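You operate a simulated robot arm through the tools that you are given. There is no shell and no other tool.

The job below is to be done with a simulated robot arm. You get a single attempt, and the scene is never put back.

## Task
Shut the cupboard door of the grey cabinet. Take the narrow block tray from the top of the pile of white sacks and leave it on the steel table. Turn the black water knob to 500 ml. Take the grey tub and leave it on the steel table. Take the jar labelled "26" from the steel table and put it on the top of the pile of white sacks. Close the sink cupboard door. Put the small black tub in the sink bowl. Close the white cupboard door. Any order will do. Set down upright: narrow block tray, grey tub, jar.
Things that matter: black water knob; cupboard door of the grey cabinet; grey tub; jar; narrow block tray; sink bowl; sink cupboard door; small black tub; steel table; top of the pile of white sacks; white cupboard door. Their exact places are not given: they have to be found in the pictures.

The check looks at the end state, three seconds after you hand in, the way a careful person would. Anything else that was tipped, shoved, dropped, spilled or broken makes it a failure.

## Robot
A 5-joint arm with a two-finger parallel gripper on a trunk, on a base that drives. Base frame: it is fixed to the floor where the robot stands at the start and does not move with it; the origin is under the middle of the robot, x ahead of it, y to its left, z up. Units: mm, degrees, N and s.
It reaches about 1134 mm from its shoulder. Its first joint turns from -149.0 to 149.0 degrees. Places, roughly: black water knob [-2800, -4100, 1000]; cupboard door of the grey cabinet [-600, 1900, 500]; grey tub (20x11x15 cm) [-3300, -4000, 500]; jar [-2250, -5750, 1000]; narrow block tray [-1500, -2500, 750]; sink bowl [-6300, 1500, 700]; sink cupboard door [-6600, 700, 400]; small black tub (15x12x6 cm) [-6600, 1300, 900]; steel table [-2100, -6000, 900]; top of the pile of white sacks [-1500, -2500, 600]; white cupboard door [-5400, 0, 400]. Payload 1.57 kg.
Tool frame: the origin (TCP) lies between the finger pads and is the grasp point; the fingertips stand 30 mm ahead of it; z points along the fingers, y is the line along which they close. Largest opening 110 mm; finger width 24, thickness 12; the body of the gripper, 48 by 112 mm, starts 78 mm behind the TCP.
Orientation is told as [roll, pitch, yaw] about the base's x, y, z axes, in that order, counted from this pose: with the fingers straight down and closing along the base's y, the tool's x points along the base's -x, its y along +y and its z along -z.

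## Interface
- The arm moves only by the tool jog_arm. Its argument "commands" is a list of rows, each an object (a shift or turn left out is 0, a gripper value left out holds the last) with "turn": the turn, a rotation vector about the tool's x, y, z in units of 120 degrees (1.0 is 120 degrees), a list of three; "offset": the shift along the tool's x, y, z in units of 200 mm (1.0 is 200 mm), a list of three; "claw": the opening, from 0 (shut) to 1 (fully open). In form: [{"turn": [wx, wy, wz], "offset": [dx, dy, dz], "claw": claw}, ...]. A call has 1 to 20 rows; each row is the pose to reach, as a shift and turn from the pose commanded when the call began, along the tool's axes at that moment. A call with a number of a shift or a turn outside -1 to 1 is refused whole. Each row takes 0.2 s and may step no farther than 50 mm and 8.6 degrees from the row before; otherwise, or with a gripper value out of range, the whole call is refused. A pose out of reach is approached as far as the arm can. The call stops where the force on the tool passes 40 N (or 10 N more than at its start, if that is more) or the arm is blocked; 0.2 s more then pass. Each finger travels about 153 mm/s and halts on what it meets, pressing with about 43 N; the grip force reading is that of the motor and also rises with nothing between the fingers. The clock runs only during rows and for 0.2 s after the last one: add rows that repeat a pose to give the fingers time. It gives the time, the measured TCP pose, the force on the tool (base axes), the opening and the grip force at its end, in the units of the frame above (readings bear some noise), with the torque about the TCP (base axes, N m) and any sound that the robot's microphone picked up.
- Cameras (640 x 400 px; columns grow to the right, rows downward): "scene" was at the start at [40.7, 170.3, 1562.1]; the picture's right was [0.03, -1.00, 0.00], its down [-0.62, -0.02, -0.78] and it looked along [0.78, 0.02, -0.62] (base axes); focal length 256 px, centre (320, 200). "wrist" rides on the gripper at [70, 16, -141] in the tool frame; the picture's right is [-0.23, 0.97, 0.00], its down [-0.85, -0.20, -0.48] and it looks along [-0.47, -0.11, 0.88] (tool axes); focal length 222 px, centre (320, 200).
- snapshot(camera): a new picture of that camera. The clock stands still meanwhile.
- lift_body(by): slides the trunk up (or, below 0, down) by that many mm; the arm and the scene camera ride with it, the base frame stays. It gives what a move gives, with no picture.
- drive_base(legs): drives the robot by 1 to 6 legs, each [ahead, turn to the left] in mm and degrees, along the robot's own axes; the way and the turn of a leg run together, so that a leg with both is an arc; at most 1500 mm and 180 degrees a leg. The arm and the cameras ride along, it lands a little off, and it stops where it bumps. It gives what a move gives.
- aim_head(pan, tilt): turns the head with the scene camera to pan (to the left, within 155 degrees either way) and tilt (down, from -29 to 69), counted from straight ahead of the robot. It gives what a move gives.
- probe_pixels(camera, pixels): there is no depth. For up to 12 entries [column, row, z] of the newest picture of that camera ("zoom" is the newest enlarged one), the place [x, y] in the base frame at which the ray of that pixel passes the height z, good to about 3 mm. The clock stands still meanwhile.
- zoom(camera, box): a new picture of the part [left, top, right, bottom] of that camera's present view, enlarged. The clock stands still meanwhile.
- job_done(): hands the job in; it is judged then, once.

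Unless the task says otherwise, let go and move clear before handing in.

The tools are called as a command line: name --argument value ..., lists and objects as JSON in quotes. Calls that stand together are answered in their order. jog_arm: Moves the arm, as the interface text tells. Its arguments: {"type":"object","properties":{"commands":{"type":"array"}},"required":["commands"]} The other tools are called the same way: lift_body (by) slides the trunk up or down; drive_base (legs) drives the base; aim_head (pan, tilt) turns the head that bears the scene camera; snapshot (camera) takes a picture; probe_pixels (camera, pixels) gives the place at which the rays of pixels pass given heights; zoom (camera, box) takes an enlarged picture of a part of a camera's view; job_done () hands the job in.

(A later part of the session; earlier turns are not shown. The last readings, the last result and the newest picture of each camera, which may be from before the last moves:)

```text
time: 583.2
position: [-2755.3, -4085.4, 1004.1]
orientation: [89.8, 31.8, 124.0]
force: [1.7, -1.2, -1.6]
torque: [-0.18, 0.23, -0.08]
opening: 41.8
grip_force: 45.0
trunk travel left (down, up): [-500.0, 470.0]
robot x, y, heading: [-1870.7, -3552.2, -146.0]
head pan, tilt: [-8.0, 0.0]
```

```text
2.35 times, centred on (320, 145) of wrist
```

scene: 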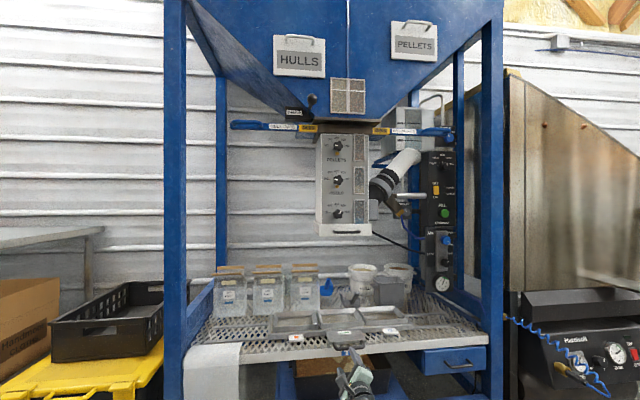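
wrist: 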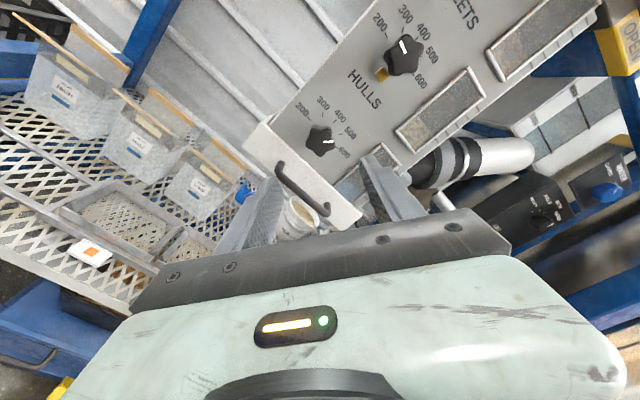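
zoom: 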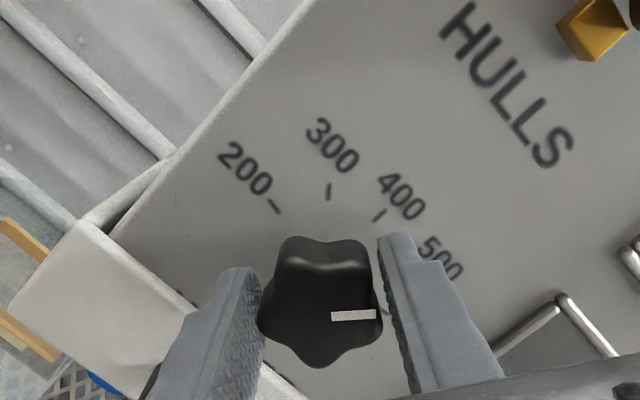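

Gripped without disturbing it. Turning +4° and releasing.

jog_arm --commands '[{"turn": [0, 0, 0.0167]}, {"turn": [0, 0, 0.0333]}, {"turn": [0, 0, 0.0333]}]'

jog_arm --commands '[{"claw": 0.45}, {"claw": 0.55}, {"claw": 0.6}, {"claw": 0.6}]'

zoom --camera "wrist" --box '[200, 60, 440, 230]'

```text
time: 584.0
position: [-2754.8, -4085.4, 1004.3]
orientation: [89.7, 35.9, 123.8]
force: [-2.6, -2.8, 3.8]
torque: [-0.33, 0.51, 0.42]
opening: 41.4
grip_force: 44.3
trunk travel left (down, up): [-500.0, 470.0]
robot x, y, heading: [-1869.8, -3550.1, -145.9]
head pan, tilt: [-8.0, 0.0]
```

```text
time: 585.0
position: [-2755.4, -4085.0, 1004.3]
orientation: [89.8, 35.9, 123.8]
force: [0.0, 0.2, -0.1]
torque: [0.01, 0.0, 0.0]
opening: 66.0
grip_force: 0.1
trunk travel left (down, up): [-500.0, 470.0]
robot x, y, heading: [-1868.6, -3548.8, -146.1]
head pan, tilt: [-8.0, 0.0]
```

```text
2.35 times, centred on (320, 145) of wrist
```

zoom: 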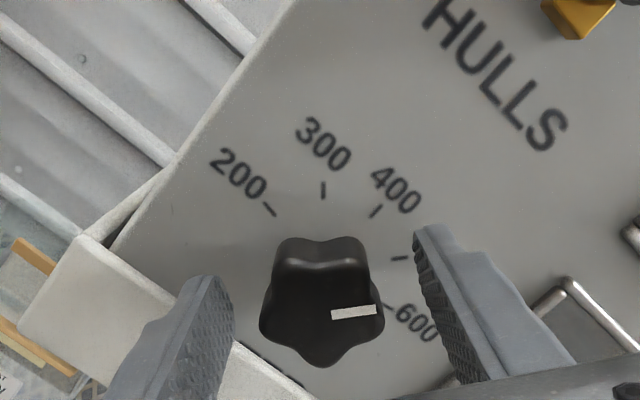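

The pointer settled back to the same place after release, just as it did at 400 — the knob clicks into detents, and its reading offset equals that at the initial "200" stop, so it's at 500. Backing the gripper out.

jog_arm --commands '[{"offset": [0, 0, -0.15]}, {"offset": [0, 0, -0.35]}, {"offset": [0, 0, -0.55]}, {"offset": [0, 0, -0.75]}, {"offset": [0, 0, -0.95]}]'

jog_arm --commands '[{"turn": [0, 0, -0.07]}, {"turn": [0, 0, -0.14]}, {"turn": [0, 0, -0.21]}, {"turn": [0, 0, -0.28]}, {"turn": [0, 0, -0.35]}, {"turn": [0, 0, -0.42]}, {"turn": [0, 0, -0.49]}, {"turn": [0, 0, -0.56]}, {"turn": [0, 0, -0.63]}, {"turn": [0, 0, -0.7]}, {"turn": [0, 0, -0.77]}, {"turn": [0, 0, -0.84]}, {"turn": [0, 0, -0.91]}, {"turn": [0, 0, -0.98]}]'

jog_arm --commands '[{"turn": [0, 0, -0.069]}]'

snapshot --camera "wrist"

```text
time: 586.2
position: [-2597.3, -3978.3, 1004.2]
orientation: [89.7, 35.8, 123.8]
force: [-0.5, 0.3, -0.1]
torque: [-0.04, 0.06, 0.0]
opening: 66.2
grip_force: 0.2
trunk travel left (down, up): [-500.0, 470.0]
robot x, y, heading: [-1867.4, -3550.8, -145.9]
head pan, tilt: [-8.0, 0.0]
```

```text
time: 589.2
position: [-2598.0, -3979.2, 1002.9]
orientation: [89.1, -81.9, 124.9]
force: [-0.2, 0.4, 0.2]
torque: [0.01, -0.03, -0.02]
opening: 65.9
grip_force: 0.0
trunk travel left (down, up): [-500.0, 470.0]
robot x, y, heading: [-1868.4, -3554.4, -145.9]
head pan, tilt: [-8.0, 0.0]
```

```text
time: 589.6
position: [-2597.5, -3978.3, 1004.1]
orientation: [-44.9, -89.9, -101.1]
force: [-0.3, -0.2, -0.5]
torque: [0.05, 0.06, 0.0]
opening: 66.1
grip_force: 0.0
trunk travel left (down, up): [-500.0, 470.0]
robot x, y, heading: [-1868.2, -3552.7, -145.7]
head pan, tilt: [-8.0, 0.0]
```

```text
taken
```

wrist: 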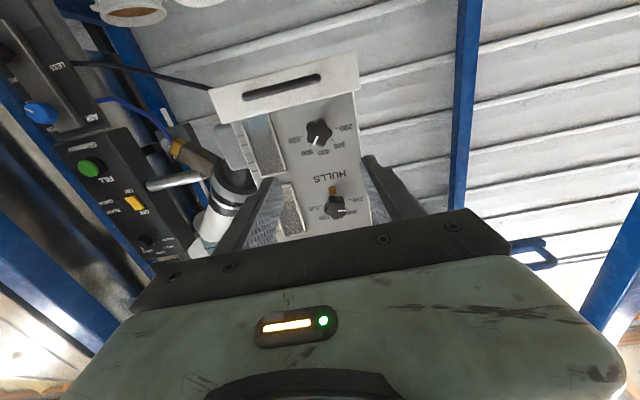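

Checking the knob once more in this upright-rolled view.

zoom --camera "wrist" --box '[270, 90, 370, 170]'

lift_body --by 400

aim_head --pan -5 --tilt 40

snapshot --camera "scene"

zoom --camera "scene" --box '[270, 180, 430, 290]'

```text
5.00 times, centred on (320, 130) of wrist
```

zoom: 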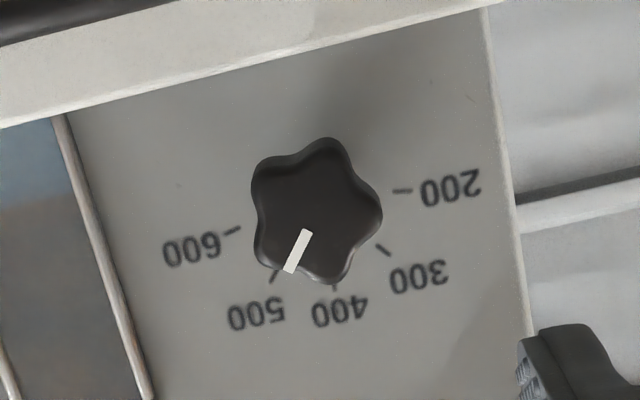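

```text
time: 593.5
position: [-2597.4, -3980.0, 1404.0]
orientation: [-3.7, -89.9, -142.3]
force: [-0.7, 0.4, -1.0]
torque: [0.03, -0.02, 0.0]
opening: 65.9
grip_force: 0.1
trunk travel left (down, up): [-900.0, 70.0]
robot x, y, heading: [-1874.0, -3552.0, -145.8]
head pan, tilt: [-8.0, 0.0]
```

```text
time: 594.5
position: [-2598.0, -3979.4, 1403.7]
orientation: [-3.4, -89.9, -142.6]
force: [-0.3, 0.0, -0.6]
torque: [-0.03, -0.03, 0.0]
opening: 66.1
grip_force: 0.1
trunk travel left (down, up): [-900.0, 70.0]
robot x, y, heading: [-1870.1, -3553.0, -145.8]
head pan, tilt: [-5.0, 40.0]
```

```text
taken
```

scene: 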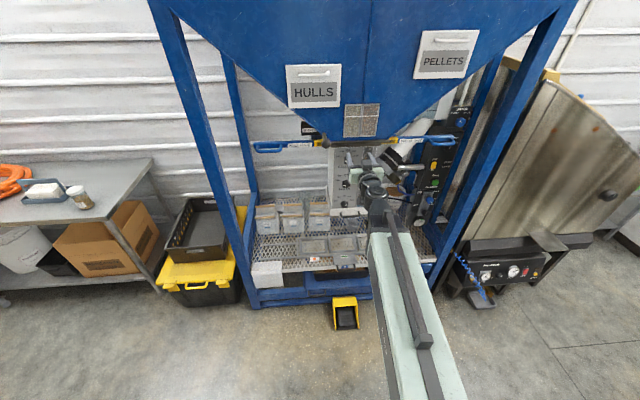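

```text
3.64 times, centred on (350, 235) of scene
```

zoom: 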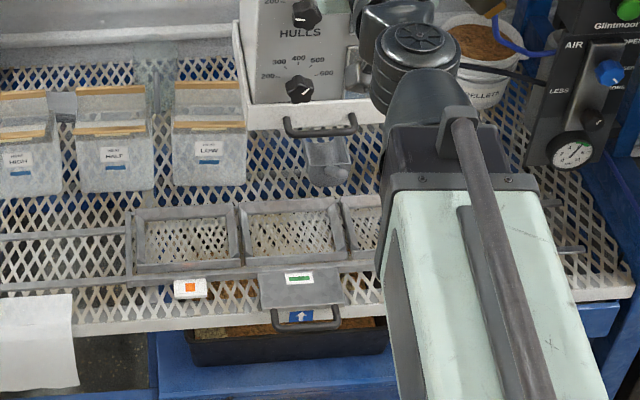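

The pointer sits at the 500 mark (same small offset as at the start). Now the tub: I'll slide the arm to the right to clear the view.

jog_arm --commands '[{"offset": [0, -0.2, 0]}, {"offset": [0, -0.4, 0]}, {"offset": [0, -0.6, 0]}, {"offset": [0, -0.8, 0]}, {"offset": [0, -1.0, 0]}]'

jog_arm --commands '[{"offset": [0, -0.2, 0]}, {"offset": [0, -0.4, 0]}, {"offset": [0, -0.6, 0]}, {"offset": [0, -0.8, 0]}]'

snapshot --camera "scene"

zoom --camera "scene" --box '[320, 170, 450, 270]'

```text
time: 595.8
position: [-2709.9, -3813.2, 1404.4]
orientation: [168.9, -90.1, 45.1]
force: [0.2, 0.2, -0.8]
torque: [0.0, -0.02, 0.03]
opening: 66.0
grip_force: 0.1
trunk travel left (down, up): [-900.0, 70.0]
robot x, y, heading: [-1868.7, -3552.4, -145.8]
head pan, tilt: [-5.0, 40.0]
```

```text
time: 596.8
position: [-2800.7, -3681.0, 1404.2]
orientation: [8.9, -89.7, -155.0]
force: [-0.7, -0.3, 0.8]
torque: [-0.01, 0.0, 0.0]
opening: 65.8
grip_force: 0.0
trunk travel left (down, up): [-900.0, 70.0]
robot x, y, heading: [-1868.9, -3550.2, -145.9]
head pan, tilt: [-5.0, 40.0]
```

```text
taken
```

scene: 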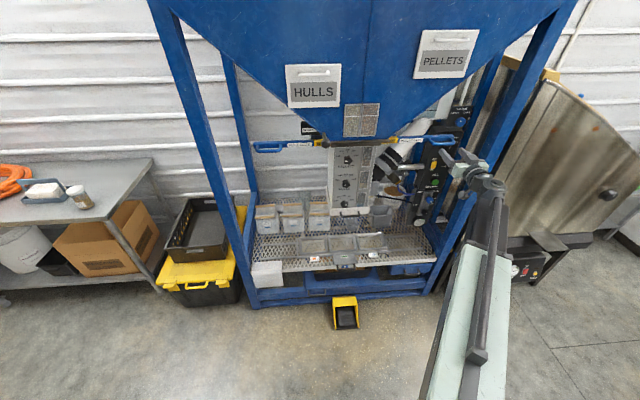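

```text
4.00 times, centred on (385, 220) of scene
```

zoom: 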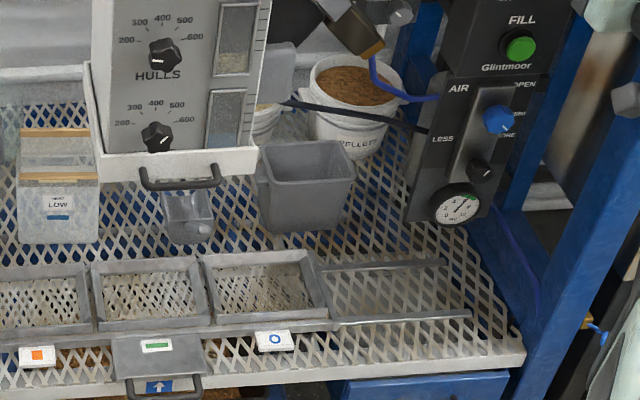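

The grey tub's rim is at zoom (262–357, 140–184). I'll probe its corners here, then take a lower view to triangulate its height.

probe_pixels --camera "zoom" --pixels '[[270, 184, 700], [270, 184, 750], [357, 180, 700], [357, 180, 750], [262, 148, 700], [345, 140, 700], [275, 228, 600], [340, 232, 600], [275, 228, 560], [340, 232, 560], [520, 365, 600], [520, 365, 560]]'

lift_body --by -400

aim_head --pan -5 --tilt 30

snapshot --camera "scene"

zoom --camera "scene" --box '[320, 190, 450, 290]'

```text
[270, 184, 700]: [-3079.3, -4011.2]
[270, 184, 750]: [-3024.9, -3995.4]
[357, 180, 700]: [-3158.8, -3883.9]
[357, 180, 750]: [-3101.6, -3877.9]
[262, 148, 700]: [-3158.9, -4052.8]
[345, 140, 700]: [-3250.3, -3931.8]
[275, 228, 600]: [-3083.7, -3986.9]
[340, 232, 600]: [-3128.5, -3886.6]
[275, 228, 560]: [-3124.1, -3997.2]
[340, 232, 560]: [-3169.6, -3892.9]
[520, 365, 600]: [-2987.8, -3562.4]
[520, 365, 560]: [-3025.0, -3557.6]
```

```text
time: 600.6
position: [-2800.0, -3681.6, 1004.0]
orientation: [-1.5, -89.8, -144.8]
force: [0.6, 1.1, 0.0]
torque: [0.02, 0.02, 0.02]
opening: 66.0
grip_force: 0.0
trunk travel left (down, up): [-500.0, 470.0]
robot x, y, heading: [-1871.0, -3553.0, -146.2]
head pan, tilt: [-5.0, 40.0]
```

```text
time: 601.3
position: [-2799.9, -3681.0, 1003.4]
orientation: [-1.0, -89.8, -145.0]
force: [0.4, -0.9, 0.2]
torque: [0.07, -0.02, -0.03]
opening: 66.1
grip_force: 0.0
trunk travel left (down, up): [-500.0, 470.0]
robot x, y, heading: [-1871.7, -3551.4, -145.6]
head pan, tilt: [-5.0, 30.0]
```

```text
taken
```

scene: 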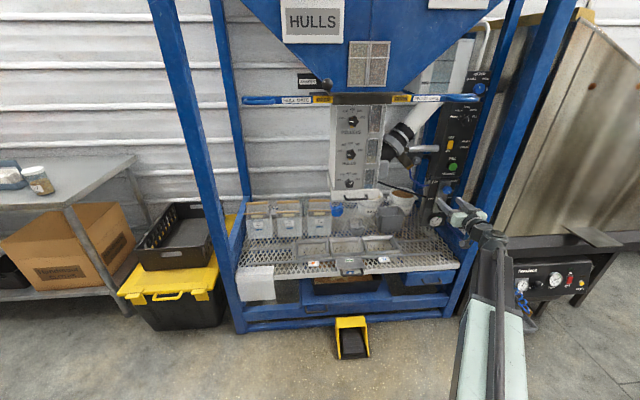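

```text
4.00 times, centred on (385, 240) of scene
```

zoom: 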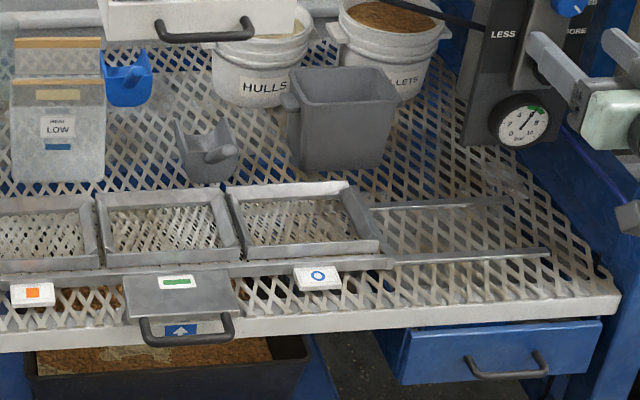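

Probing the same corners from this lower view.

probe_pixels --camera "zoom" --pixels '[[295, 103, 700], [295, 103, 750], [400, 99, 700], [400, 99, 750], [288, 68, 750], [383, 66, 750], [303, 168, 600], [380, 165, 600], [303, 168, 560], [620, 300, 600], [620, 300, 560], [295, 103, 770]]'

```text
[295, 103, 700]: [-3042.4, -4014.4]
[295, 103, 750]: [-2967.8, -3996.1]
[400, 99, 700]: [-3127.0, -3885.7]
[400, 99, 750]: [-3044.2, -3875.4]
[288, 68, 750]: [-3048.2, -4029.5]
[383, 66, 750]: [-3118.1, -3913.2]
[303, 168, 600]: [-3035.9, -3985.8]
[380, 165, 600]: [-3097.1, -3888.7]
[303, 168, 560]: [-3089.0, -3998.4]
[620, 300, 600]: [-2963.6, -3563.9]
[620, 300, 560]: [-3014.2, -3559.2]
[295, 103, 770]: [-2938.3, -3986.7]
```

The baseline is short; I'll take a third, low view for better accuracy.

lift_body --by -400

aim_head --pan -5 --tilt 10

snapshot --camera "scene"

zoom --camera "scene" --box '[310, 180, 450, 290]'

```text
time: 605.1
position: [-2800.4, -3680.7, 603.4]
orientation: [-1.3, -89.8, -144.6]
force: [-0.2, 1.0, 0.5]
torque: [-0.05, 0.02, -0.01]
opening: 66.1
grip_force: 0.1
trunk travel left (down, up): [-100.0, 870.0]
robot x, y, heading: [-1871.1, -3549.2, -146.0]
head pan, tilt: [-5.0, 30.0]
```

```text
time: 606.0
position: [-2799.1, -3681.1, 604.3]
orientation: [-0.8, -89.8, -145.2]
force: [0.2, 0.7, 0.1]
torque: [0.01, 0.0, 0.0]
opening: 66.1
grip_force: 0.1
trunk travel left (down, up): [-100.0, 870.0]
robot x, y, heading: [-1868.8, -3550.0, -146.1]
head pan, tilt: [-5.0, 10.0]
```

```text
taken
```

scene: 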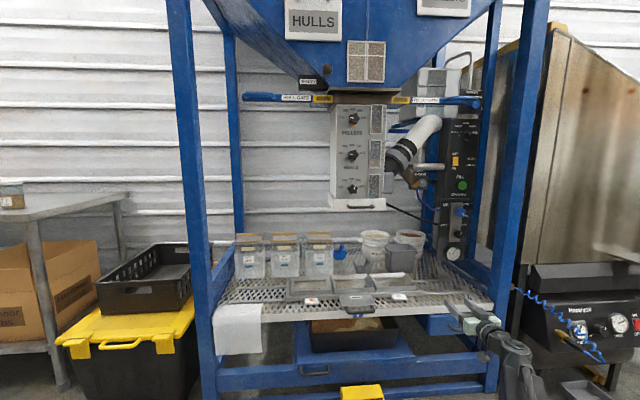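

```text
3.64 times, centred on (380, 235) of scene
```

zoom: 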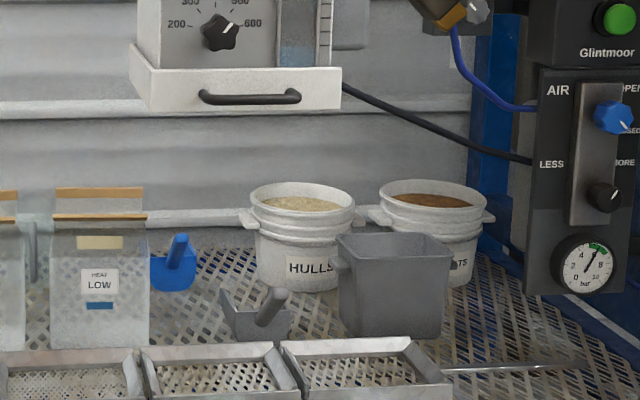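

probe_pixels --camera "zoom" --pixels '[[345, 259, 600], [345, 259, 650], [345, 259, 700], [451, 257, 650], [451, 257, 600], [336, 236, 650], [434, 233, 650], [356, 332, 500], [441, 332, 500], [356, 332, 450], [345, 259, 750]]'

```text
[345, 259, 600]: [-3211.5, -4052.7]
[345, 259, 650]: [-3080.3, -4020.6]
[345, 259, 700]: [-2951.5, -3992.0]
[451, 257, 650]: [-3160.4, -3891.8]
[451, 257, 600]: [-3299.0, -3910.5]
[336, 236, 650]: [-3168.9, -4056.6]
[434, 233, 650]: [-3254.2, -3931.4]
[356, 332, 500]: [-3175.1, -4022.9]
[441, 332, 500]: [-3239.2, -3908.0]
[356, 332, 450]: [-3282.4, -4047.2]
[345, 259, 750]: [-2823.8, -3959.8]
```

Triangulated tub rim: corners ≈(-3171,-4041), (-3255,-3899), (-3355,-3945), (-3260,-4080) at z≈617; it's ~1.4 m from me, so I must move closer. First fold the arm.

lift_body --by 400

jog_arm --commands '[{"turn": [0, 0.0625, 0], "offset": [0.154, 0, -0.0101]}, {"turn": [0, 0.125, 0], "offset": [0.3055, 0, -0.0402]}, {"turn": [0, 0.1875, 0], "offset": [0.4515, 0, -0.0898]}, {"turn": [0, 0.25, 0], "offset": [0.59, 0, -0.158]}, {"turn": [0, 0.3125, 0], "offset": [0.7185, 0, -0.244]}, {"turn": [0, 0.375, 0], "offset": [0.8345, 0, -0.3455]}]'

jog_arm --commands '[{"turn": [0, 0.0625, 0], "offset": [0.154, 0, -0.0101]}, {"turn": [0, 0.125, 0], "offset": [0.3055, 0, -0.0402]}, {"turn": [0, 0.1875, 0], "offset": [0.4515, 0, -0.0898]}, {"turn": [0, 0.25, 0], "offset": [0.59, 0, -0.158]}, {"turn": [0, 0.3125, 0], "offset": [0.7185, 0, -0.244]}, {"turn": [0, 0.375, 0], "offset": [0.8345, 0, -0.3455]}]'

```text
time: 609.8
position: [-2801.6, -3680.5, 1004.6]
orientation: [-0.8, -89.8, -145.3]
force: [0.7, 0.2, 0.3]
torque: [-0.02, -0.03, 0.0]
opening: 66.1
grip_force: 0.0
trunk travel left (down, up): [-500.0, 470.0]
robot x, y, heading: [-1869.9, -3548.8, -145.9]
head pan, tilt: [-5.0, 10.0]
```

```text
time: 611.2
position: [-2742.4, -3642.4, 836.0]
orientation: [0.0, -44.8, -146.2]
force: [-0.4, -0.2, 0.7]
torque: [-0.02, 0.02, -0.02]
opening: 66.2
grip_force: 0.1
trunk travel left (down, up): [-500.0, 470.0]
robot x, y, heading: [-1869.8, -3553.5, -146.4]
head pan, tilt: [-5.0, 10.0]
```

```text
time: 612.6
position: [-2603.5, -3548.9, 766.7]
orientation: [0.0, 0.3, -146.1]
force: [0.1, 0.7, -0.1]
torque: [0.0, 0.01, -0.02]
opening: 66.2
grip_force: 0.2
out of reach, approached as far as the arm can: row 3, 5, 6
trunk travel left (down, up): [-500.0, 470.0]
robot x, y, heading: [-1869.7, -3550.7, -145.9]
head pan, tilt: [-5.0, 10.0]
```

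Moving the arm to straight ahead and spinning to yaw −56 for the later pinch.

jog_arm --commands '[{"turn": [0, 0, -0.0625], "offset": [-0.001, 0.165, 0]}, {"turn": [0, 0, -0.125], "offset": [-0.002, 0.33, 0]}, {"turn": [0, 0, -0.1875], "offset": [-0.003, 0.495, 0]}, {"turn": [0, 0, -0.25], "offset": [-0.004, 0.66, 0]}, {"turn": [0, 0, -0.3125], "offset": [-0.005, 0.825, 0]}, {"turn": [0, 0, -0.375], "offset": [-0.005, 0.99, 0]}]'

jog_arm --commands '[{"turn": [0, 0, -0.0625], "offset": [-0.118, 0.119, 0]}, {"turn": [0, 0, -0.125], "offset": [-0.236, 0.238, 0]}, {"turn": [0, 0, -0.1875], "offset": [-0.3535, 0.357, 0]}, {"turn": [0, 0, -0.25], "offset": [-0.471, 0.476, 0]}, {"turn": [0, 0, -0.3125], "offset": [-0.589, 0.595, 0]}, {"turn": [0, 0, -0.375], "offset": [-0.707, 0.7135, 0]}]'

drive_base --legs '[[0, -49], [629, 0]]'

drive_base --legs '[[0, 49]]'

```text
time: 614.0
position: [-2491.4, -3715.1, 766.2]
orientation: [0.1, 0.2, -100.9]
force: [0.0, 0.2, 0.2]
torque: [0.06, -0.02, -0.04]
opening: 66.1
grip_force: 0.1
out of reach, approached as far as the arm can: row 3, 4
trunk travel left (down, up): [-500.0, 470.0]
robot x, y, heading: [-1872.3, -3552.4, -146.0]
head pan, tilt: [-5.0, 10.0]
```

```text
time: 615.4
position: [-2382.6, -3881.1, 767.3]
orientation: [0.2, -0.1, -56.0]
force: [-1.4, -0.2, -0.3]
torque: [0.0, -0.02, 0.04]
opening: 66.1
grip_force: 0.0
trunk travel left (down, up): [-500.0, 470.0]
robot x, y, heading: [-1868.5, -3552.0, -146.1]
head pan, tilt: [-5.0, 10.0]
```

```text
time: 621.1
position: [-3067.6, -3234.3, 765.3]
orientation: [0.2, 0.0, -104.3]
force: [0.6, -0.5, 0.5]
torque: [0.01, 0.0, -0.01]
opening: 66.0
grip_force: 0.0
trunk travel left (down, up): [-500.0, 470.0]
robot x, y, heading: [-2475.8, -3396.8, 166.0]
head pan, tilt: [-5.0, 10.0]
```

```text
time: 622.8
position: [-3075.3, -3494.8, 767.5]
orientation: [0.7, 0.7, -79.8]
force: [6.8, 4.6, -0.4]
torque: [-0.64, 0.71, -0.06]
opening: 66.1
grip_force: 0.1
trunk travel left (down, up): [-500.0, 470.0]
robot x, y, heading: [-2478.5, -3390.3, -172.1]
head pan, tilt: [-5.0, 10.0]
stopped in leg 1: the force on the tool passed its limit at 110 N (the readings are from after the stop); the commanded pose is now the measured one
```

The gripper swung into the machine's right-hand post. I'll turn back a little, reverse to gain room, and only then turn.

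drive_base --legs '[[0, -8]]'

snapshot --camera "wrist"

aim_head --pan 10 --tilt 40

snapshot --camera "scene"

```text
time: 623.9
position: [-3085.2, -3410.2, 766.6]
orientation: [0.8, 0.7, -87.9]
force: [-0.1, -0.4, -0.3]
torque: [0.04, -0.02, -0.01]
opening: 66.2
grip_force: 0.1
trunk travel left (down, up): [-500.0, 470.0]
robot x, y, heading: [-2478.0, -3391.3, -179.7]
head pan, tilt: [-5.0, 10.0]
```

```text
taken
```

wrist: 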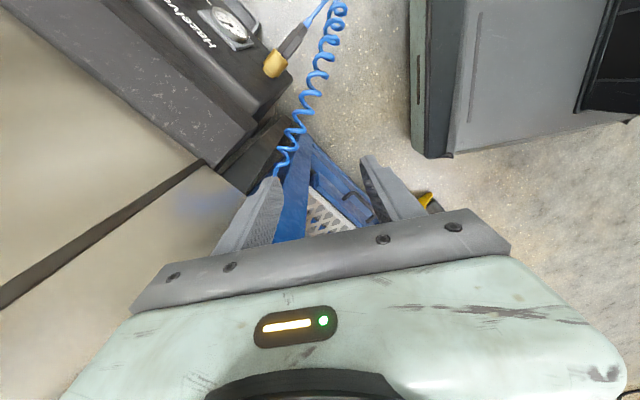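

```text
time: 624.8
position: [-3083.1, -3409.6, 766.9]
orientation: [0.7, 0.7, -87.9]
force: [0.8, -0.5, -1.0]
torque: [0.0, 0.01, -0.03]
opening: 66.1
grip_force: 0.0
trunk travel left (down, up): [-500.0, 470.0]
robot x, y, heading: [-2476.5, -3392.5, -179.3]
head pan, tilt: [10.0, 40.0]
```

```text
taken
```

scene: 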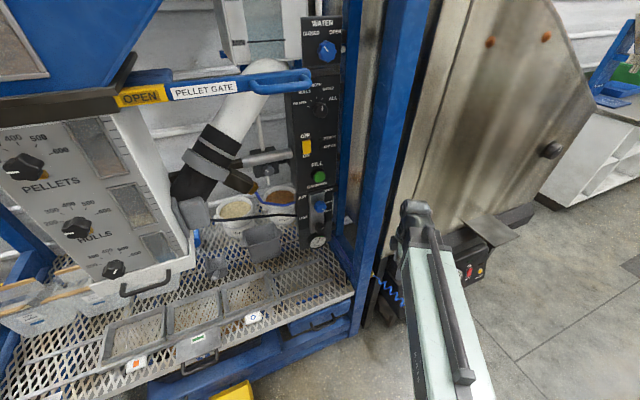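

I'll back up 120 mm, swing the arm to my left side (clear of the post), then return and finish the turn.

drive_base --legs '[[-120, 0]]'

jog_arm --commands '[{"offset": [-0.226, 0.0305, 0]}, {"offset": [-0.4525, 0.061, 0]}, {"offset": [-0.679, 0.0915, 0]}, {"offset": [-0.905, 0.122, 0]}]'

jog_arm --commands '[{"offset": [-0.214, 0.1035, 0]}, {"offset": [-0.4275, 0.207, 0]}, {"offset": [-0.641, 0.3105, 0]}, {"offset": [-0.855, 0.414, 0]}]'

jog_arm --commands '[{"offset": [-0.171, 0.165, 0]}, {"offset": [-0.342, 0.33, 0]}, {"offset": [-0.513, 0.495, 0]}, {"offset": [-0.6845, 0.66, 0]}]'

jog_arm --commands '[{"offset": [-0.1115, 0.21, 0]}, {"offset": [-0.223, 0.4195, 0]}, {"offset": [-0.3345, 0.629, 0]}, {"offset": [-0.446, 0.839, 0]}]'

jog_arm --commands '[{"offset": [-0.041, 0.195, 0]}, {"offset": [-0.082, 0.39, 0]}, {"offset": [-0.1225, 0.585, 0]}, {"offset": [-0.1635, 0.7795, 0]}]'

```text
time: 626.0
position: [-2963.6, -3406.4, 766.9]
orientation: [0.8, 0.7, -88.0]
force: [0.1, 0.0, -0.1]
torque: [-0.03, 0.02, -0.01]
opening: 66.1
grip_force: 0.1
trunk travel left (down, up): [-500.0, 470.0]
robot x, y, heading: [-2357.9, -3394.6, -179.4]
head pan, tilt: [10.0, 40.0]
```

```text
time: 627.0
position: [-2935.2, -3585.8, 767.6]
orientation: [0.7, 0.7, -88.1]
force: [1.2, -0.4, -0.3]
torque: [0.0, -0.01, 0.0]
opening: 66.0
grip_force: 0.0
trunk travel left (down, up): [-500.0, 470.0]
robot x, y, heading: [-2361.8, -3393.0, -179.7]
head pan, tilt: [10.0, 40.0]
```

```text
time: 628.0
position: [-2844.6, -3753.0, 766.4]
orientation: [0.7, 0.8, -88.1]
force: [0.6, -0.7, -0.3]
torque: [0.0, -0.01, 0.01]
opening: 66.2
grip_force: 0.1
out of reach, approached as far as the arm can: row 1
trunk travel left (down, up): [-500.0, 470.0]
robot x, y, heading: [-2363.8, -3389.5, -179.8]
head pan, tilt: [10.0, 40.0]
```

```text
time: 629.0
position: [-2708.6, -3888.0, 767.0]
orientation: [0.7, 0.7, -88.1]
force: [0.6, 0.1, 0.1]
torque: [-0.01, -0.03, 0.01]
opening: 65.8
grip_force: 0.1
out of reach, approached as far as the arm can: row 4
trunk travel left (down, up): [-500.0, 470.0]
robot x, y, heading: [-2360.7, -3391.8, -179.5]
head pan, tilt: [10.0, 40.0]
```

```text
time: 630.0
position: [-2537.6, -3971.1, 767.3]
orientation: [0.8, 0.7, -88.2]
force: [0.2, -0.2, -0.3]
torque: [-0.06, -0.02, 0.01]
opening: 65.9
grip_force: 0.0
trunk travel left (down, up): [-500.0, 470.0]
robot x, y, heading: [-2357.9, -3394.8, -179.5]
head pan, tilt: [10.0, 40.0]
```

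```text
time: 631.0
position: [-2381.8, -3999.0, 766.6]
orientation: [0.7, 0.6, -88.1]
force: [0.6, 1.0, -0.4]
torque: [0.0, -0.01, -0.01]
opening: 65.9
grip_force: 0.1
out of reach, approached as far as the arm can: row 1, 2, 3, 4
trunk travel left (down, up): [-500.0, 470.0]
robot x, y, heading: [-2358.9, -3392.4, -179.6]
head pan, tilt: [10.0, 40.0]
```

Arm is on my left. Forward 120 mm, then turn left to face the machine squarely.

drive_base --legs '[[115, 0], [0, 34]]'

aim_head --pan 0 --tilt 45

snapshot --camera "scene"

```text
time: 633.8
position: [-2163.0, -3914.6, 767.5]
orientation: [0.8, 0.6, -55.0]
force: [-0.7, 0.7, 0.1]
torque: [0.0, -0.03, -0.01]
opening: 65.8
grip_force: 0.1
trunk travel left (down, up): [-500.0, 470.0]
robot x, y, heading: [-2467.1, -3408.6, -147.4]
head pan, tilt: [10.0, 40.0]
```

```text
time: 634.5
position: [-2162.7, -3914.9, 766.6]
orientation: [0.7, 0.8, -55.1]
force: [0.3, 0.6, -0.8]
torque: [0.01, 0.01, 0.02]
opening: 66.0
grip_force: 0.1
trunk travel left (down, up): [-500.0, 470.0]
robot x, y, heading: [-2462.8, -3413.0, -147.5]
head pan, tilt: [0.0, 45.0]
```

```text
taken
```

scene: 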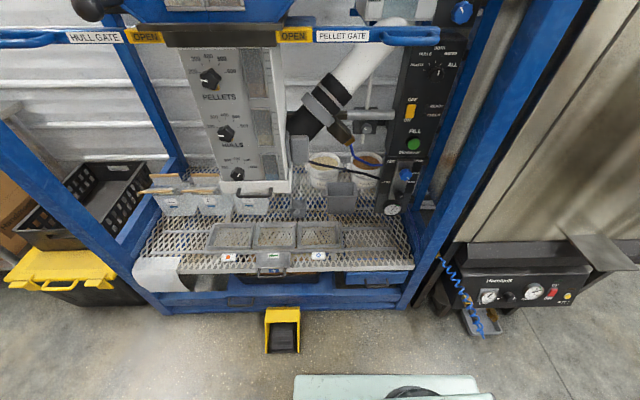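

Square-on view from here. I'll probe the pedal's right edge, tub rim and side panel to plan the approach.

probe_pixels --camera "scene" --pixels '[[301, 352, 0], [300, 312, 130], [267, 352, 0], [470, 333, 60], [408, 308, 100], [328, 190, 617], [355, 188, 617], [385, 212, 620], [330, 192, 617]]'

zoom --camera "scene" --box '[280, 130, 430, 260]'

```text
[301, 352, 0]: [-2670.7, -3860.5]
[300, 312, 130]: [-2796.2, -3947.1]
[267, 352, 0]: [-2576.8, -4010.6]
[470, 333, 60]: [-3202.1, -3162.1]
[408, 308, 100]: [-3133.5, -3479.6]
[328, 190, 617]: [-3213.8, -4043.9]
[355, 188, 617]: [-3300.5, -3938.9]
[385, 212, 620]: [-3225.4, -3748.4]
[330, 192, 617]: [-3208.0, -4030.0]
```

```text
3.08 times, centred on (355, 195) of scene
```

zoom: 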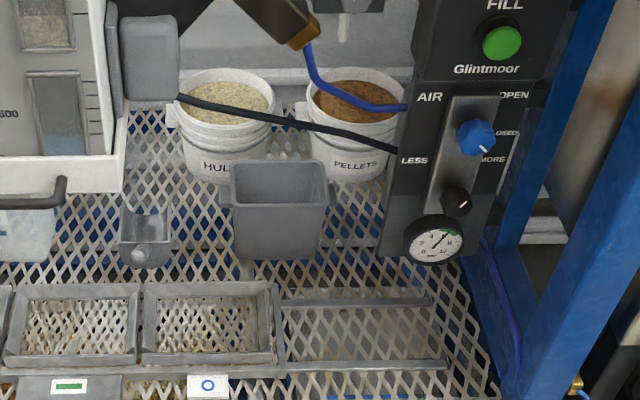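

A black hose crosses from the knob unit to the AIR panel above the tub; I need its height. Probing it along its ray.

probe_pixels --camera "zoom" --pixels '[[290, 122, 700], [290, 122, 750], [290, 122, 800], [290, 122, 850], [200, 100, 850], [380, 145, 750], [380, 145, 700], [232, 207, 617], [330, 203, 617], [230, 160, 617], [320, 158, 617]]'

```text
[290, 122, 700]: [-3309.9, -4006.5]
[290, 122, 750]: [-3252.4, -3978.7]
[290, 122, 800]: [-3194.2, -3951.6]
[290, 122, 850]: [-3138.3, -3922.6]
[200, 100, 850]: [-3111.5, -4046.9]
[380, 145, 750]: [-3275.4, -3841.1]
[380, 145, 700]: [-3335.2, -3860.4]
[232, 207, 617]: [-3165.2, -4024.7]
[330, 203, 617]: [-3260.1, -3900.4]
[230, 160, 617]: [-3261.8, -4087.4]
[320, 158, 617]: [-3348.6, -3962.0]
```

The hose hangs at about (n −4850, z≈805), right over the tub's front wall, so I'll reach in below/in front of it with the tool tilted ~40°. First swing the arm back to the front.

jog_arm --commands '[{"offset": [0.036, -0.229, 0], "claw": 1}, {"offset": [0.073, -0.458, 0], "claw": 1}, {"offset": [0.109, -0.687, 0], "claw": 1}, {"offset": [0.1455, -0.9165, 0], "claw": 1}]'

jog_arm --commands '[{"offset": [0.12, -0.201, 0]}, {"offset": [0.241, -0.402, 0]}, {"offset": [0.361, -0.603, 0]}, {"offset": [0.4815, -0.804, 0]}]'

jog_arm --commands '[{"offset": [0.177, -0.154, 0]}, {"offset": [0.3545, -0.307, 0]}, {"offset": [0.532, -0.461, 0]}, {"offset": [0.709, -0.6145, 0]}]'

jog_arm --commands '[{"offset": [0.203, -0.09, 0]}, {"offset": [0.406, -0.18, 0]}, {"offset": [0.609, -0.27, 0]}, {"offset": [0.812, -0.36, 0]}]'

jog_arm --commands '[{"offset": [0.168, -0.0245, 0]}, {"offset": [0.336, -0.049, 0]}, {"offset": [0.504, -0.0735, 0]}, {"offset": [0.672, -0.098, 0]}]'

snapshot --camera "scene"

```text
time: 635.5
position: [-2329.7, -3996.6, 766.7]
orientation: [0.7, 0.7, -55.0]
force: [0.1, 0.5, 0.4]
torque: [0.01, 0.0, 0.01]
opening: 109.8
grip_force: 0.0
trunk travel left (down, up): [-500.0, 470.0]
robot x, y, heading: [-2463.0, -3413.5, -147.8]
head pan, tilt: [0.0, 45.0]
```

```text
time: 636.5
position: [-2518.7, -4009.2, 766.8]
orientation: [0.7, 0.6, -55.0]
force: [1.4, 0.1, -0.4]
torque: [0.01, 0.06, 0.01]
opening: 109.9
grip_force: 0.0
out of reach, approached as far as the arm can: row 3, 4
trunk travel left (down, up): [-500.0, 470.0]
robot x, y, heading: [-2462.4, -3408.3, -147.4]
head pan, tilt: [0.0, 45.0]
```

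```text
time: 637.5
position: [-2699.0, -3963.0, 765.7]
orientation: [0.6, 0.8, -55.0]
force: [0.5, -0.5, -0.1]
torque: [0.03, 0.0, 0.02]
opening: 109.9
grip_force: 0.1
trunk travel left (down, up): [-500.0, 470.0]
robot x, y, heading: [-2462.0, -3408.1, -147.4]
head pan, tilt: [0.0, 45.0]
```

```text
time: 638.5
position: [-2851.0, -3870.5, 766.9]
orientation: [0.7, 0.6, -55.0]
force: [0.2, -0.4, -0.2]
torque: [0.01, 0.0, 0.02]
opening: 109.8
grip_force: 0.1
trunk travel left (down, up): [-500.0, 470.0]
robot x, y, heading: [-2464.2, -3413.2, -147.6]
head pan, tilt: [0.0, 45.0]
```

```text
time: 639.5
position: [-2944.1, -3772.3, 766.7]
orientation: [0.7, 0.7, -55.1]
force: [1.0, 0.0, 0.8]
torque: [0.01, -0.02, -0.06]
opening: 110.0
grip_force: 0.0
out of reach, approached as far as the arm can: row 4
trunk travel left (down, up): [-500.0, 470.0]
robot x, y, heading: [-2458.9, -3410.9, -147.6]
head pan, tilt: [0.0, 45.0]
```

```text
taken
```

scene: 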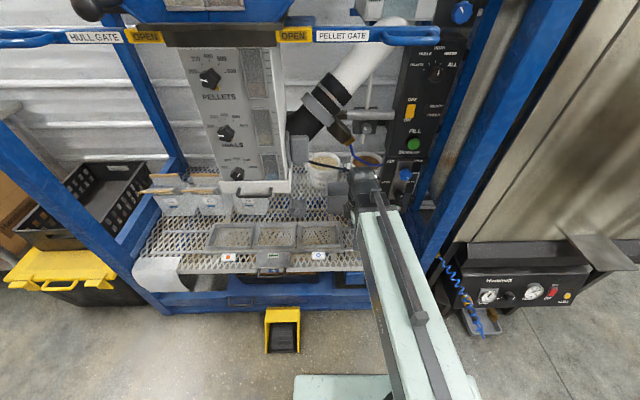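

Now tilting the tool 40° (down-and-forward), pivoting about the wrist.

jog_arm --commands '[{"turn": [0.0667, 0, 0], "offset": [0, -0.164, -0.0115]}, {"turn": [0.1333, 0, 0], "offset": [0, -0.325, -0.0455]}, {"turn": [0.2, 0, 0], "offset": [0, -0.48, -0.102]}, {"turn": [0.2667, 0, 0], "offset": [0, -0.625, -0.1795]}, {"turn": [0.3333, 0, 0], "offset": [0, -0.7585, -0.276]}, {"turn": [0.3333, 0, 0], "offset": [0, -0.7585, -0.276]}]'

snapshot --camera "wrist"

```text
time: 641.0
position: [-3067.2, -3860.4, 820.7]
orientation: [-39.3, 0.6, -55.0]
force: [0.1, 0.5, 0.0]
torque: [0.0, -0.01, 0.02]
opening: 110.1
grip_force: 0.1
trunk travel left (down, up): [-500.0, 470.0]
robot x, y, heading: [-2463.9, -3409.7, -147.4]
head pan, tilt: [0.0, 45.0]
```

```text
taken
```

wrist: 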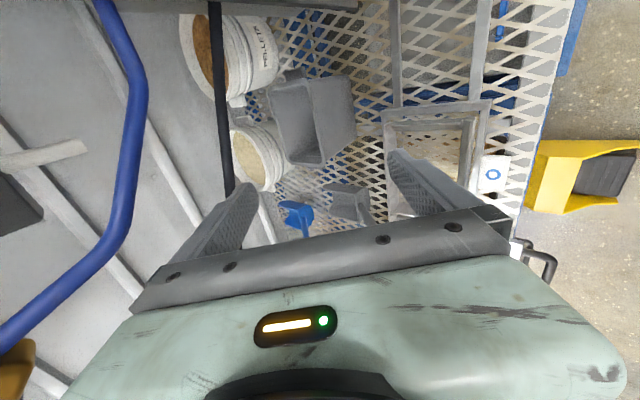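

The wrist view shows the tub at (310,115), with a black hose beyond and a blue hose nearby but higher. I'll lower first, staying in front, then re-check.

lift_body --by -150

snapshot --camera "wrist"

snapshot --camera "scene"

```text
time: 642.7
position: [-3066.8, -3861.5, 670.5]
orientation: [-39.2, 0.7, -55.0]
force: [-0.3, -0.4, -1.1]
torque: [0.02, -0.02, 0.0]
opening: 110.1
grip_force: 0.0
trunk travel left (down, up): [-350.0, 620.0]
robot x, y, heading: [-2460.4, -3408.4, -147.5]
head pan, tilt: [0.0, 45.0]
```

```text
taken
```

wrist: 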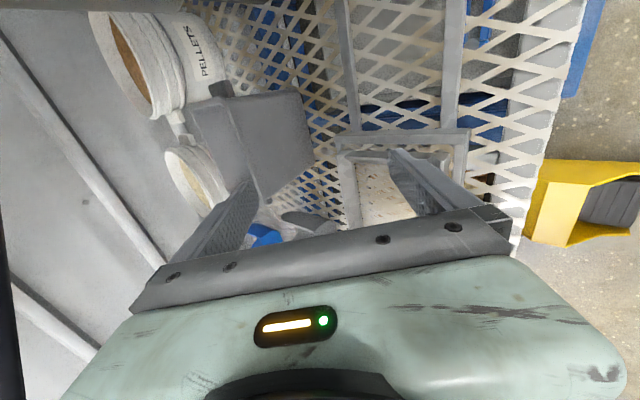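

```text
taken
```

scene: 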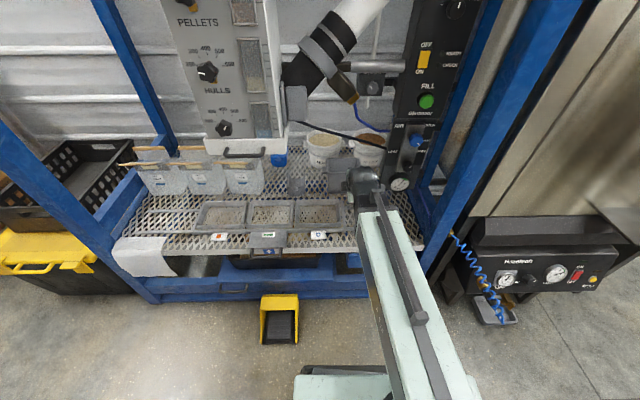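

Hoses are now above the gripper. Lowering to just above rim height, then extending forward over the tub's front wall.

lift_body --by -50

jog_arm --commands '[{"offset": [-0.006, -0.174, 0.142]}, {"offset": [-0.012, -0.349, 0.2845]}, {"offset": [-0.019, -0.523, 0.427]}]'

snapshot --camera "wrist"

```text
time: 643.6
position: [-3068.0, -3860.2, 619.8]
orientation: [-39.2, 0.8, -55.0]
force: [-0.7, -0.4, 0.6]
torque: [0.0, 0.01, 0.01]
opening: 109.9
grip_force: 0.0
trunk travel left (down, up): [-300.0, 670.0]
robot x, y, heading: [-2464.5, -3410.7, -147.4]
head pan, tilt: [0.0, 45.0]
```

```text
time: 644.4
position: [-3177.1, -3942.3, 620.7]
orientation: [-39.2, 0.8, -54.9]
force: [-0.2, -0.3, 1.0]
torque: [-0.02, -0.01, 0.01]
opening: 109.9
grip_force: 0.1
trunk travel left (down, up): [-300.0, 670.0]
robot x, y, heading: [-2464.9, -3408.9, -147.5]
head pan, tilt: [0.0, 45.0]
```

```text
taken
```

wrist: 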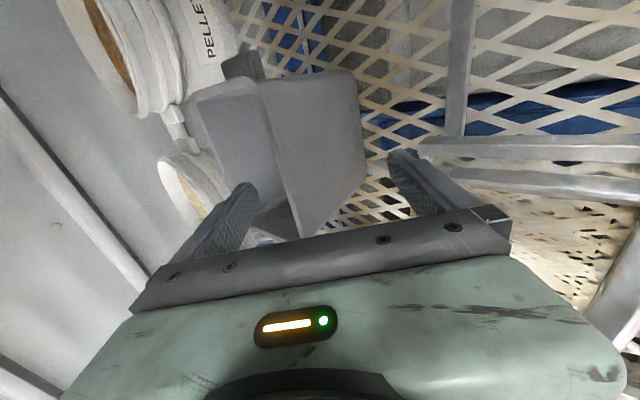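

The rim's front edge is ≈36 mm ahead of the TCP, as planned. Advancing 38 mm so the wall is centred between the fingers.

jog_arm --commands '[{"offset": [0, -0.074, 0.06]}, {"offset": [0, -0.147, 0.12]}, {"offset": [0, -0.147, 0.12]}]'

snapshot --camera "wrist"

snapshot --camera "scene"

```text
time: 645.2
position: [-3206.1, -3962.8, 620.3]
orientation: [-39.1, 0.7, -55.0]
force: [0.0, 0.3, -1.0]
torque: [-0.02, -0.01, -0.02]
opening: 110.1
grip_force: 0.1
trunk travel left (down, up): [-300.0, 670.0]
robot x, y, heading: [-2465.2, -3412.7, -147.6]
head pan, tilt: [0.0, 45.0]
```

```text
taken
```

wrist: 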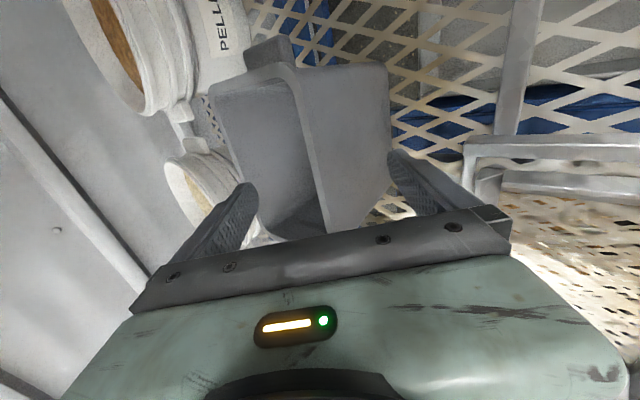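

```text
taken
```

scene: 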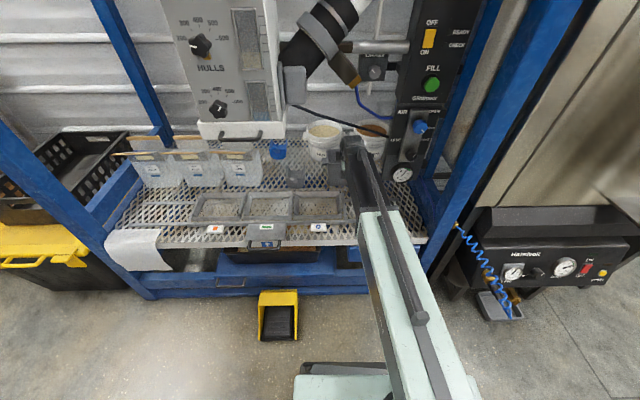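

The rim now lies midway between the fingers (col ≈322). Lowering 17 mm and closing on the wall.

lift_body --by -17

jog_arm --commands '[{"claw": 0.85}, {"claw": 0.7}, {"claw": 0.55}, {"claw": 0.4}, {"claw": 0.25}, {"claw": 0.1}, {"claw": 0}, {"claw": 0}]'

snapshot --camera "wrist"

```text
time: 645.9
position: [-3207.1, -3962.7, 603.4]
orientation: [-39.2, 0.7, -55.0]
force: [0.5, 0.7, -0.4]
torque: [0.02, 0.01, -0.01]
opening: 110.2
grip_force: 0.1
trunk travel left (down, up): [-283.0, 687.0]
robot x, y, heading: [-2463.0, -3408.1, -147.5]
head pan, tilt: [0.0, 45.0]
```

```text
time: 647.7
position: [-3206.7, -3962.0, 603.5]
orientation: [-39.2, 0.7, -55.0]
force: [-0.1, -0.1, -4.0]
torque: [0.22, -0.24, 0.0]
opening: 3.4
grip_force: 24.3
trunk travel left (down, up): [-283.0, 687.0]
robot x, y, heading: [-2461.4, -3408.7, -147.4]
head pan, tilt: [0.0, 45.0]
```

```text
taken
```

wrist: 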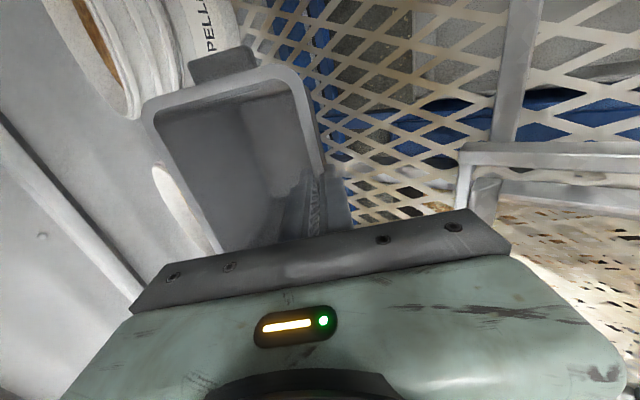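

The tub's wall is clamped (3.4 mm) and the tub has tilted into line, now hanging free (~0.4 kg). Backing it out 60 mm, then raising.

jog_arm --commands '[{"offset": [0, 0.0775, -0.063]}, {"offset": [0, 0.155, -0.1265]}, {"offset": [0, 0.2325, -0.19]}]'

lift_body --by 40

snapshot --camera "wrist"

snapshot --camera "scene"

```text
time: 648.5
position: [-3158.0, -3928.1, 602.1]
orientation: [-39.1, 0.7, -54.9]
force: [-0.7, -0.3, -4.2]
torque: [0.17, -0.27, 0.0]
opening: 3.6
grip_force: 24.5
trunk travel left (down, up): [-283.0, 687.0]
robot x, y, heading: [-2464.2, -3409.8, -147.5]
head pan, tilt: [0.0, 45.0]
```

```text
time: 649.3
position: [-3157.8, -3927.7, 643.0]
orientation: [-39.1, 0.7, -55.0]
force: [0.1, -0.5, -3.6]
torque: [0.18, -0.28, 0.01]
opening: 3.8
grip_force: 24.5
trunk travel left (down, up): [-323.0, 647.0]
robot x, y, heading: [-2462.7, -3407.6, -147.4]
head pan, tilt: [0.0, 45.0]
```

```text
taken
```

wrist: 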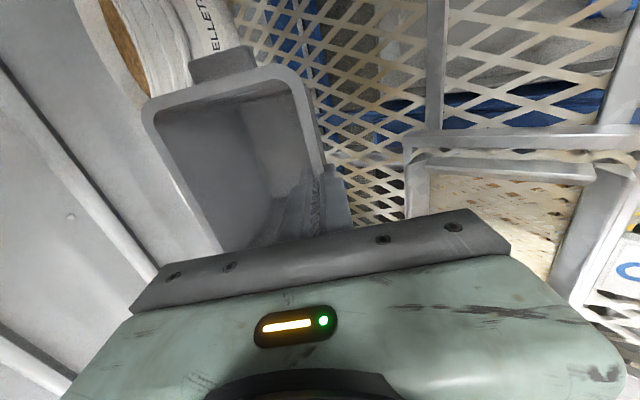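

```text
taken
```

scene: 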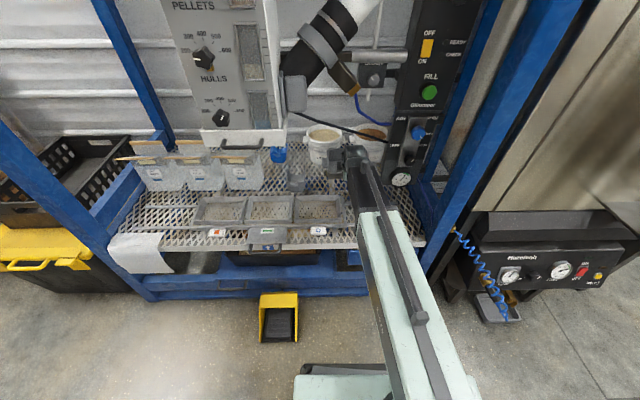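

Retracting further with a bit more height, then reversing the base straight out of the machine.

lift_body --by 40

jog_arm --commands '[{"offset": [0, 0.142, -0.116]}, {"offset": [0, 0.284, -0.2315]}, {"offset": [0, 0.42, -0.342]}]'

drive_base --legs '[[-420, 0]]'

snapshot --camera "scene"

snapshot --camera "wrist"

```text
time: 650.1
position: [-3157.9, -3928.7, 683.5]
orientation: [-39.1, 0.7, -55.0]
force: [-0.1, 0.1, -3.1]
torque: [0.2, -0.27, 0.0]
opening: 3.7
grip_force: 25.0
trunk travel left (down, up): [-363.0, 607.0]
robot x, y, heading: [-2461.2, -3409.0, -147.4]
head pan, tilt: [0.0, 45.0]
```

```text
time: 650.9
position: [-3067.2, -3864.8, 683.4]
orientation: [-39.3, 0.8, -55.0]
force: [-0.9, 0.5, -4.2]
torque: [0.22, -0.29, -0.01]
opening: 3.6
grip_force: 25.3
trunk travel left (down, up): [-363.0, 607.0]
robot x, y, heading: [-2461.9, -3408.0, -147.5]
head pan, tilt: [0.0, 45.0]
```

```text
time: 653.5
position: [-2714.1, -3644.2, 683.4]
orientation: [-39.2, 0.7, -54.6]
force: [-0.2, -0.3, -3.8]
torque: [0.19, -0.26, 0.01]
opening: 3.6
grip_force: 24.6
trunk travel left (down, up): [-363.0, 607.0]
robot x, y, heading: [-2112.8, -3182.8, -146.9]
head pan, tilt: [0.0, 45.0]
```

```text
taken
```

scene: 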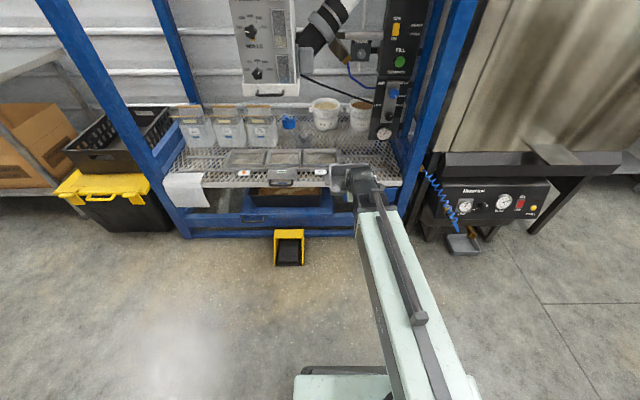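

```text
taken
```

wrist: 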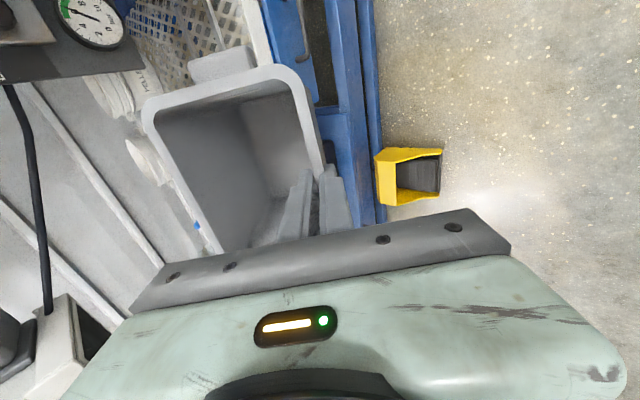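

The tub is out of the machine. Quick check that nothing inside was disturbed.

zoom --camera "scene" --box '[160, 60, 420, 220]'

```text
2.46 times, centred on (290, 140) of scene
```

zoom: 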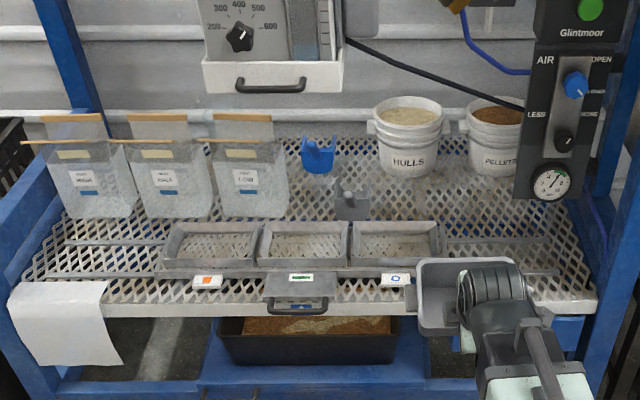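

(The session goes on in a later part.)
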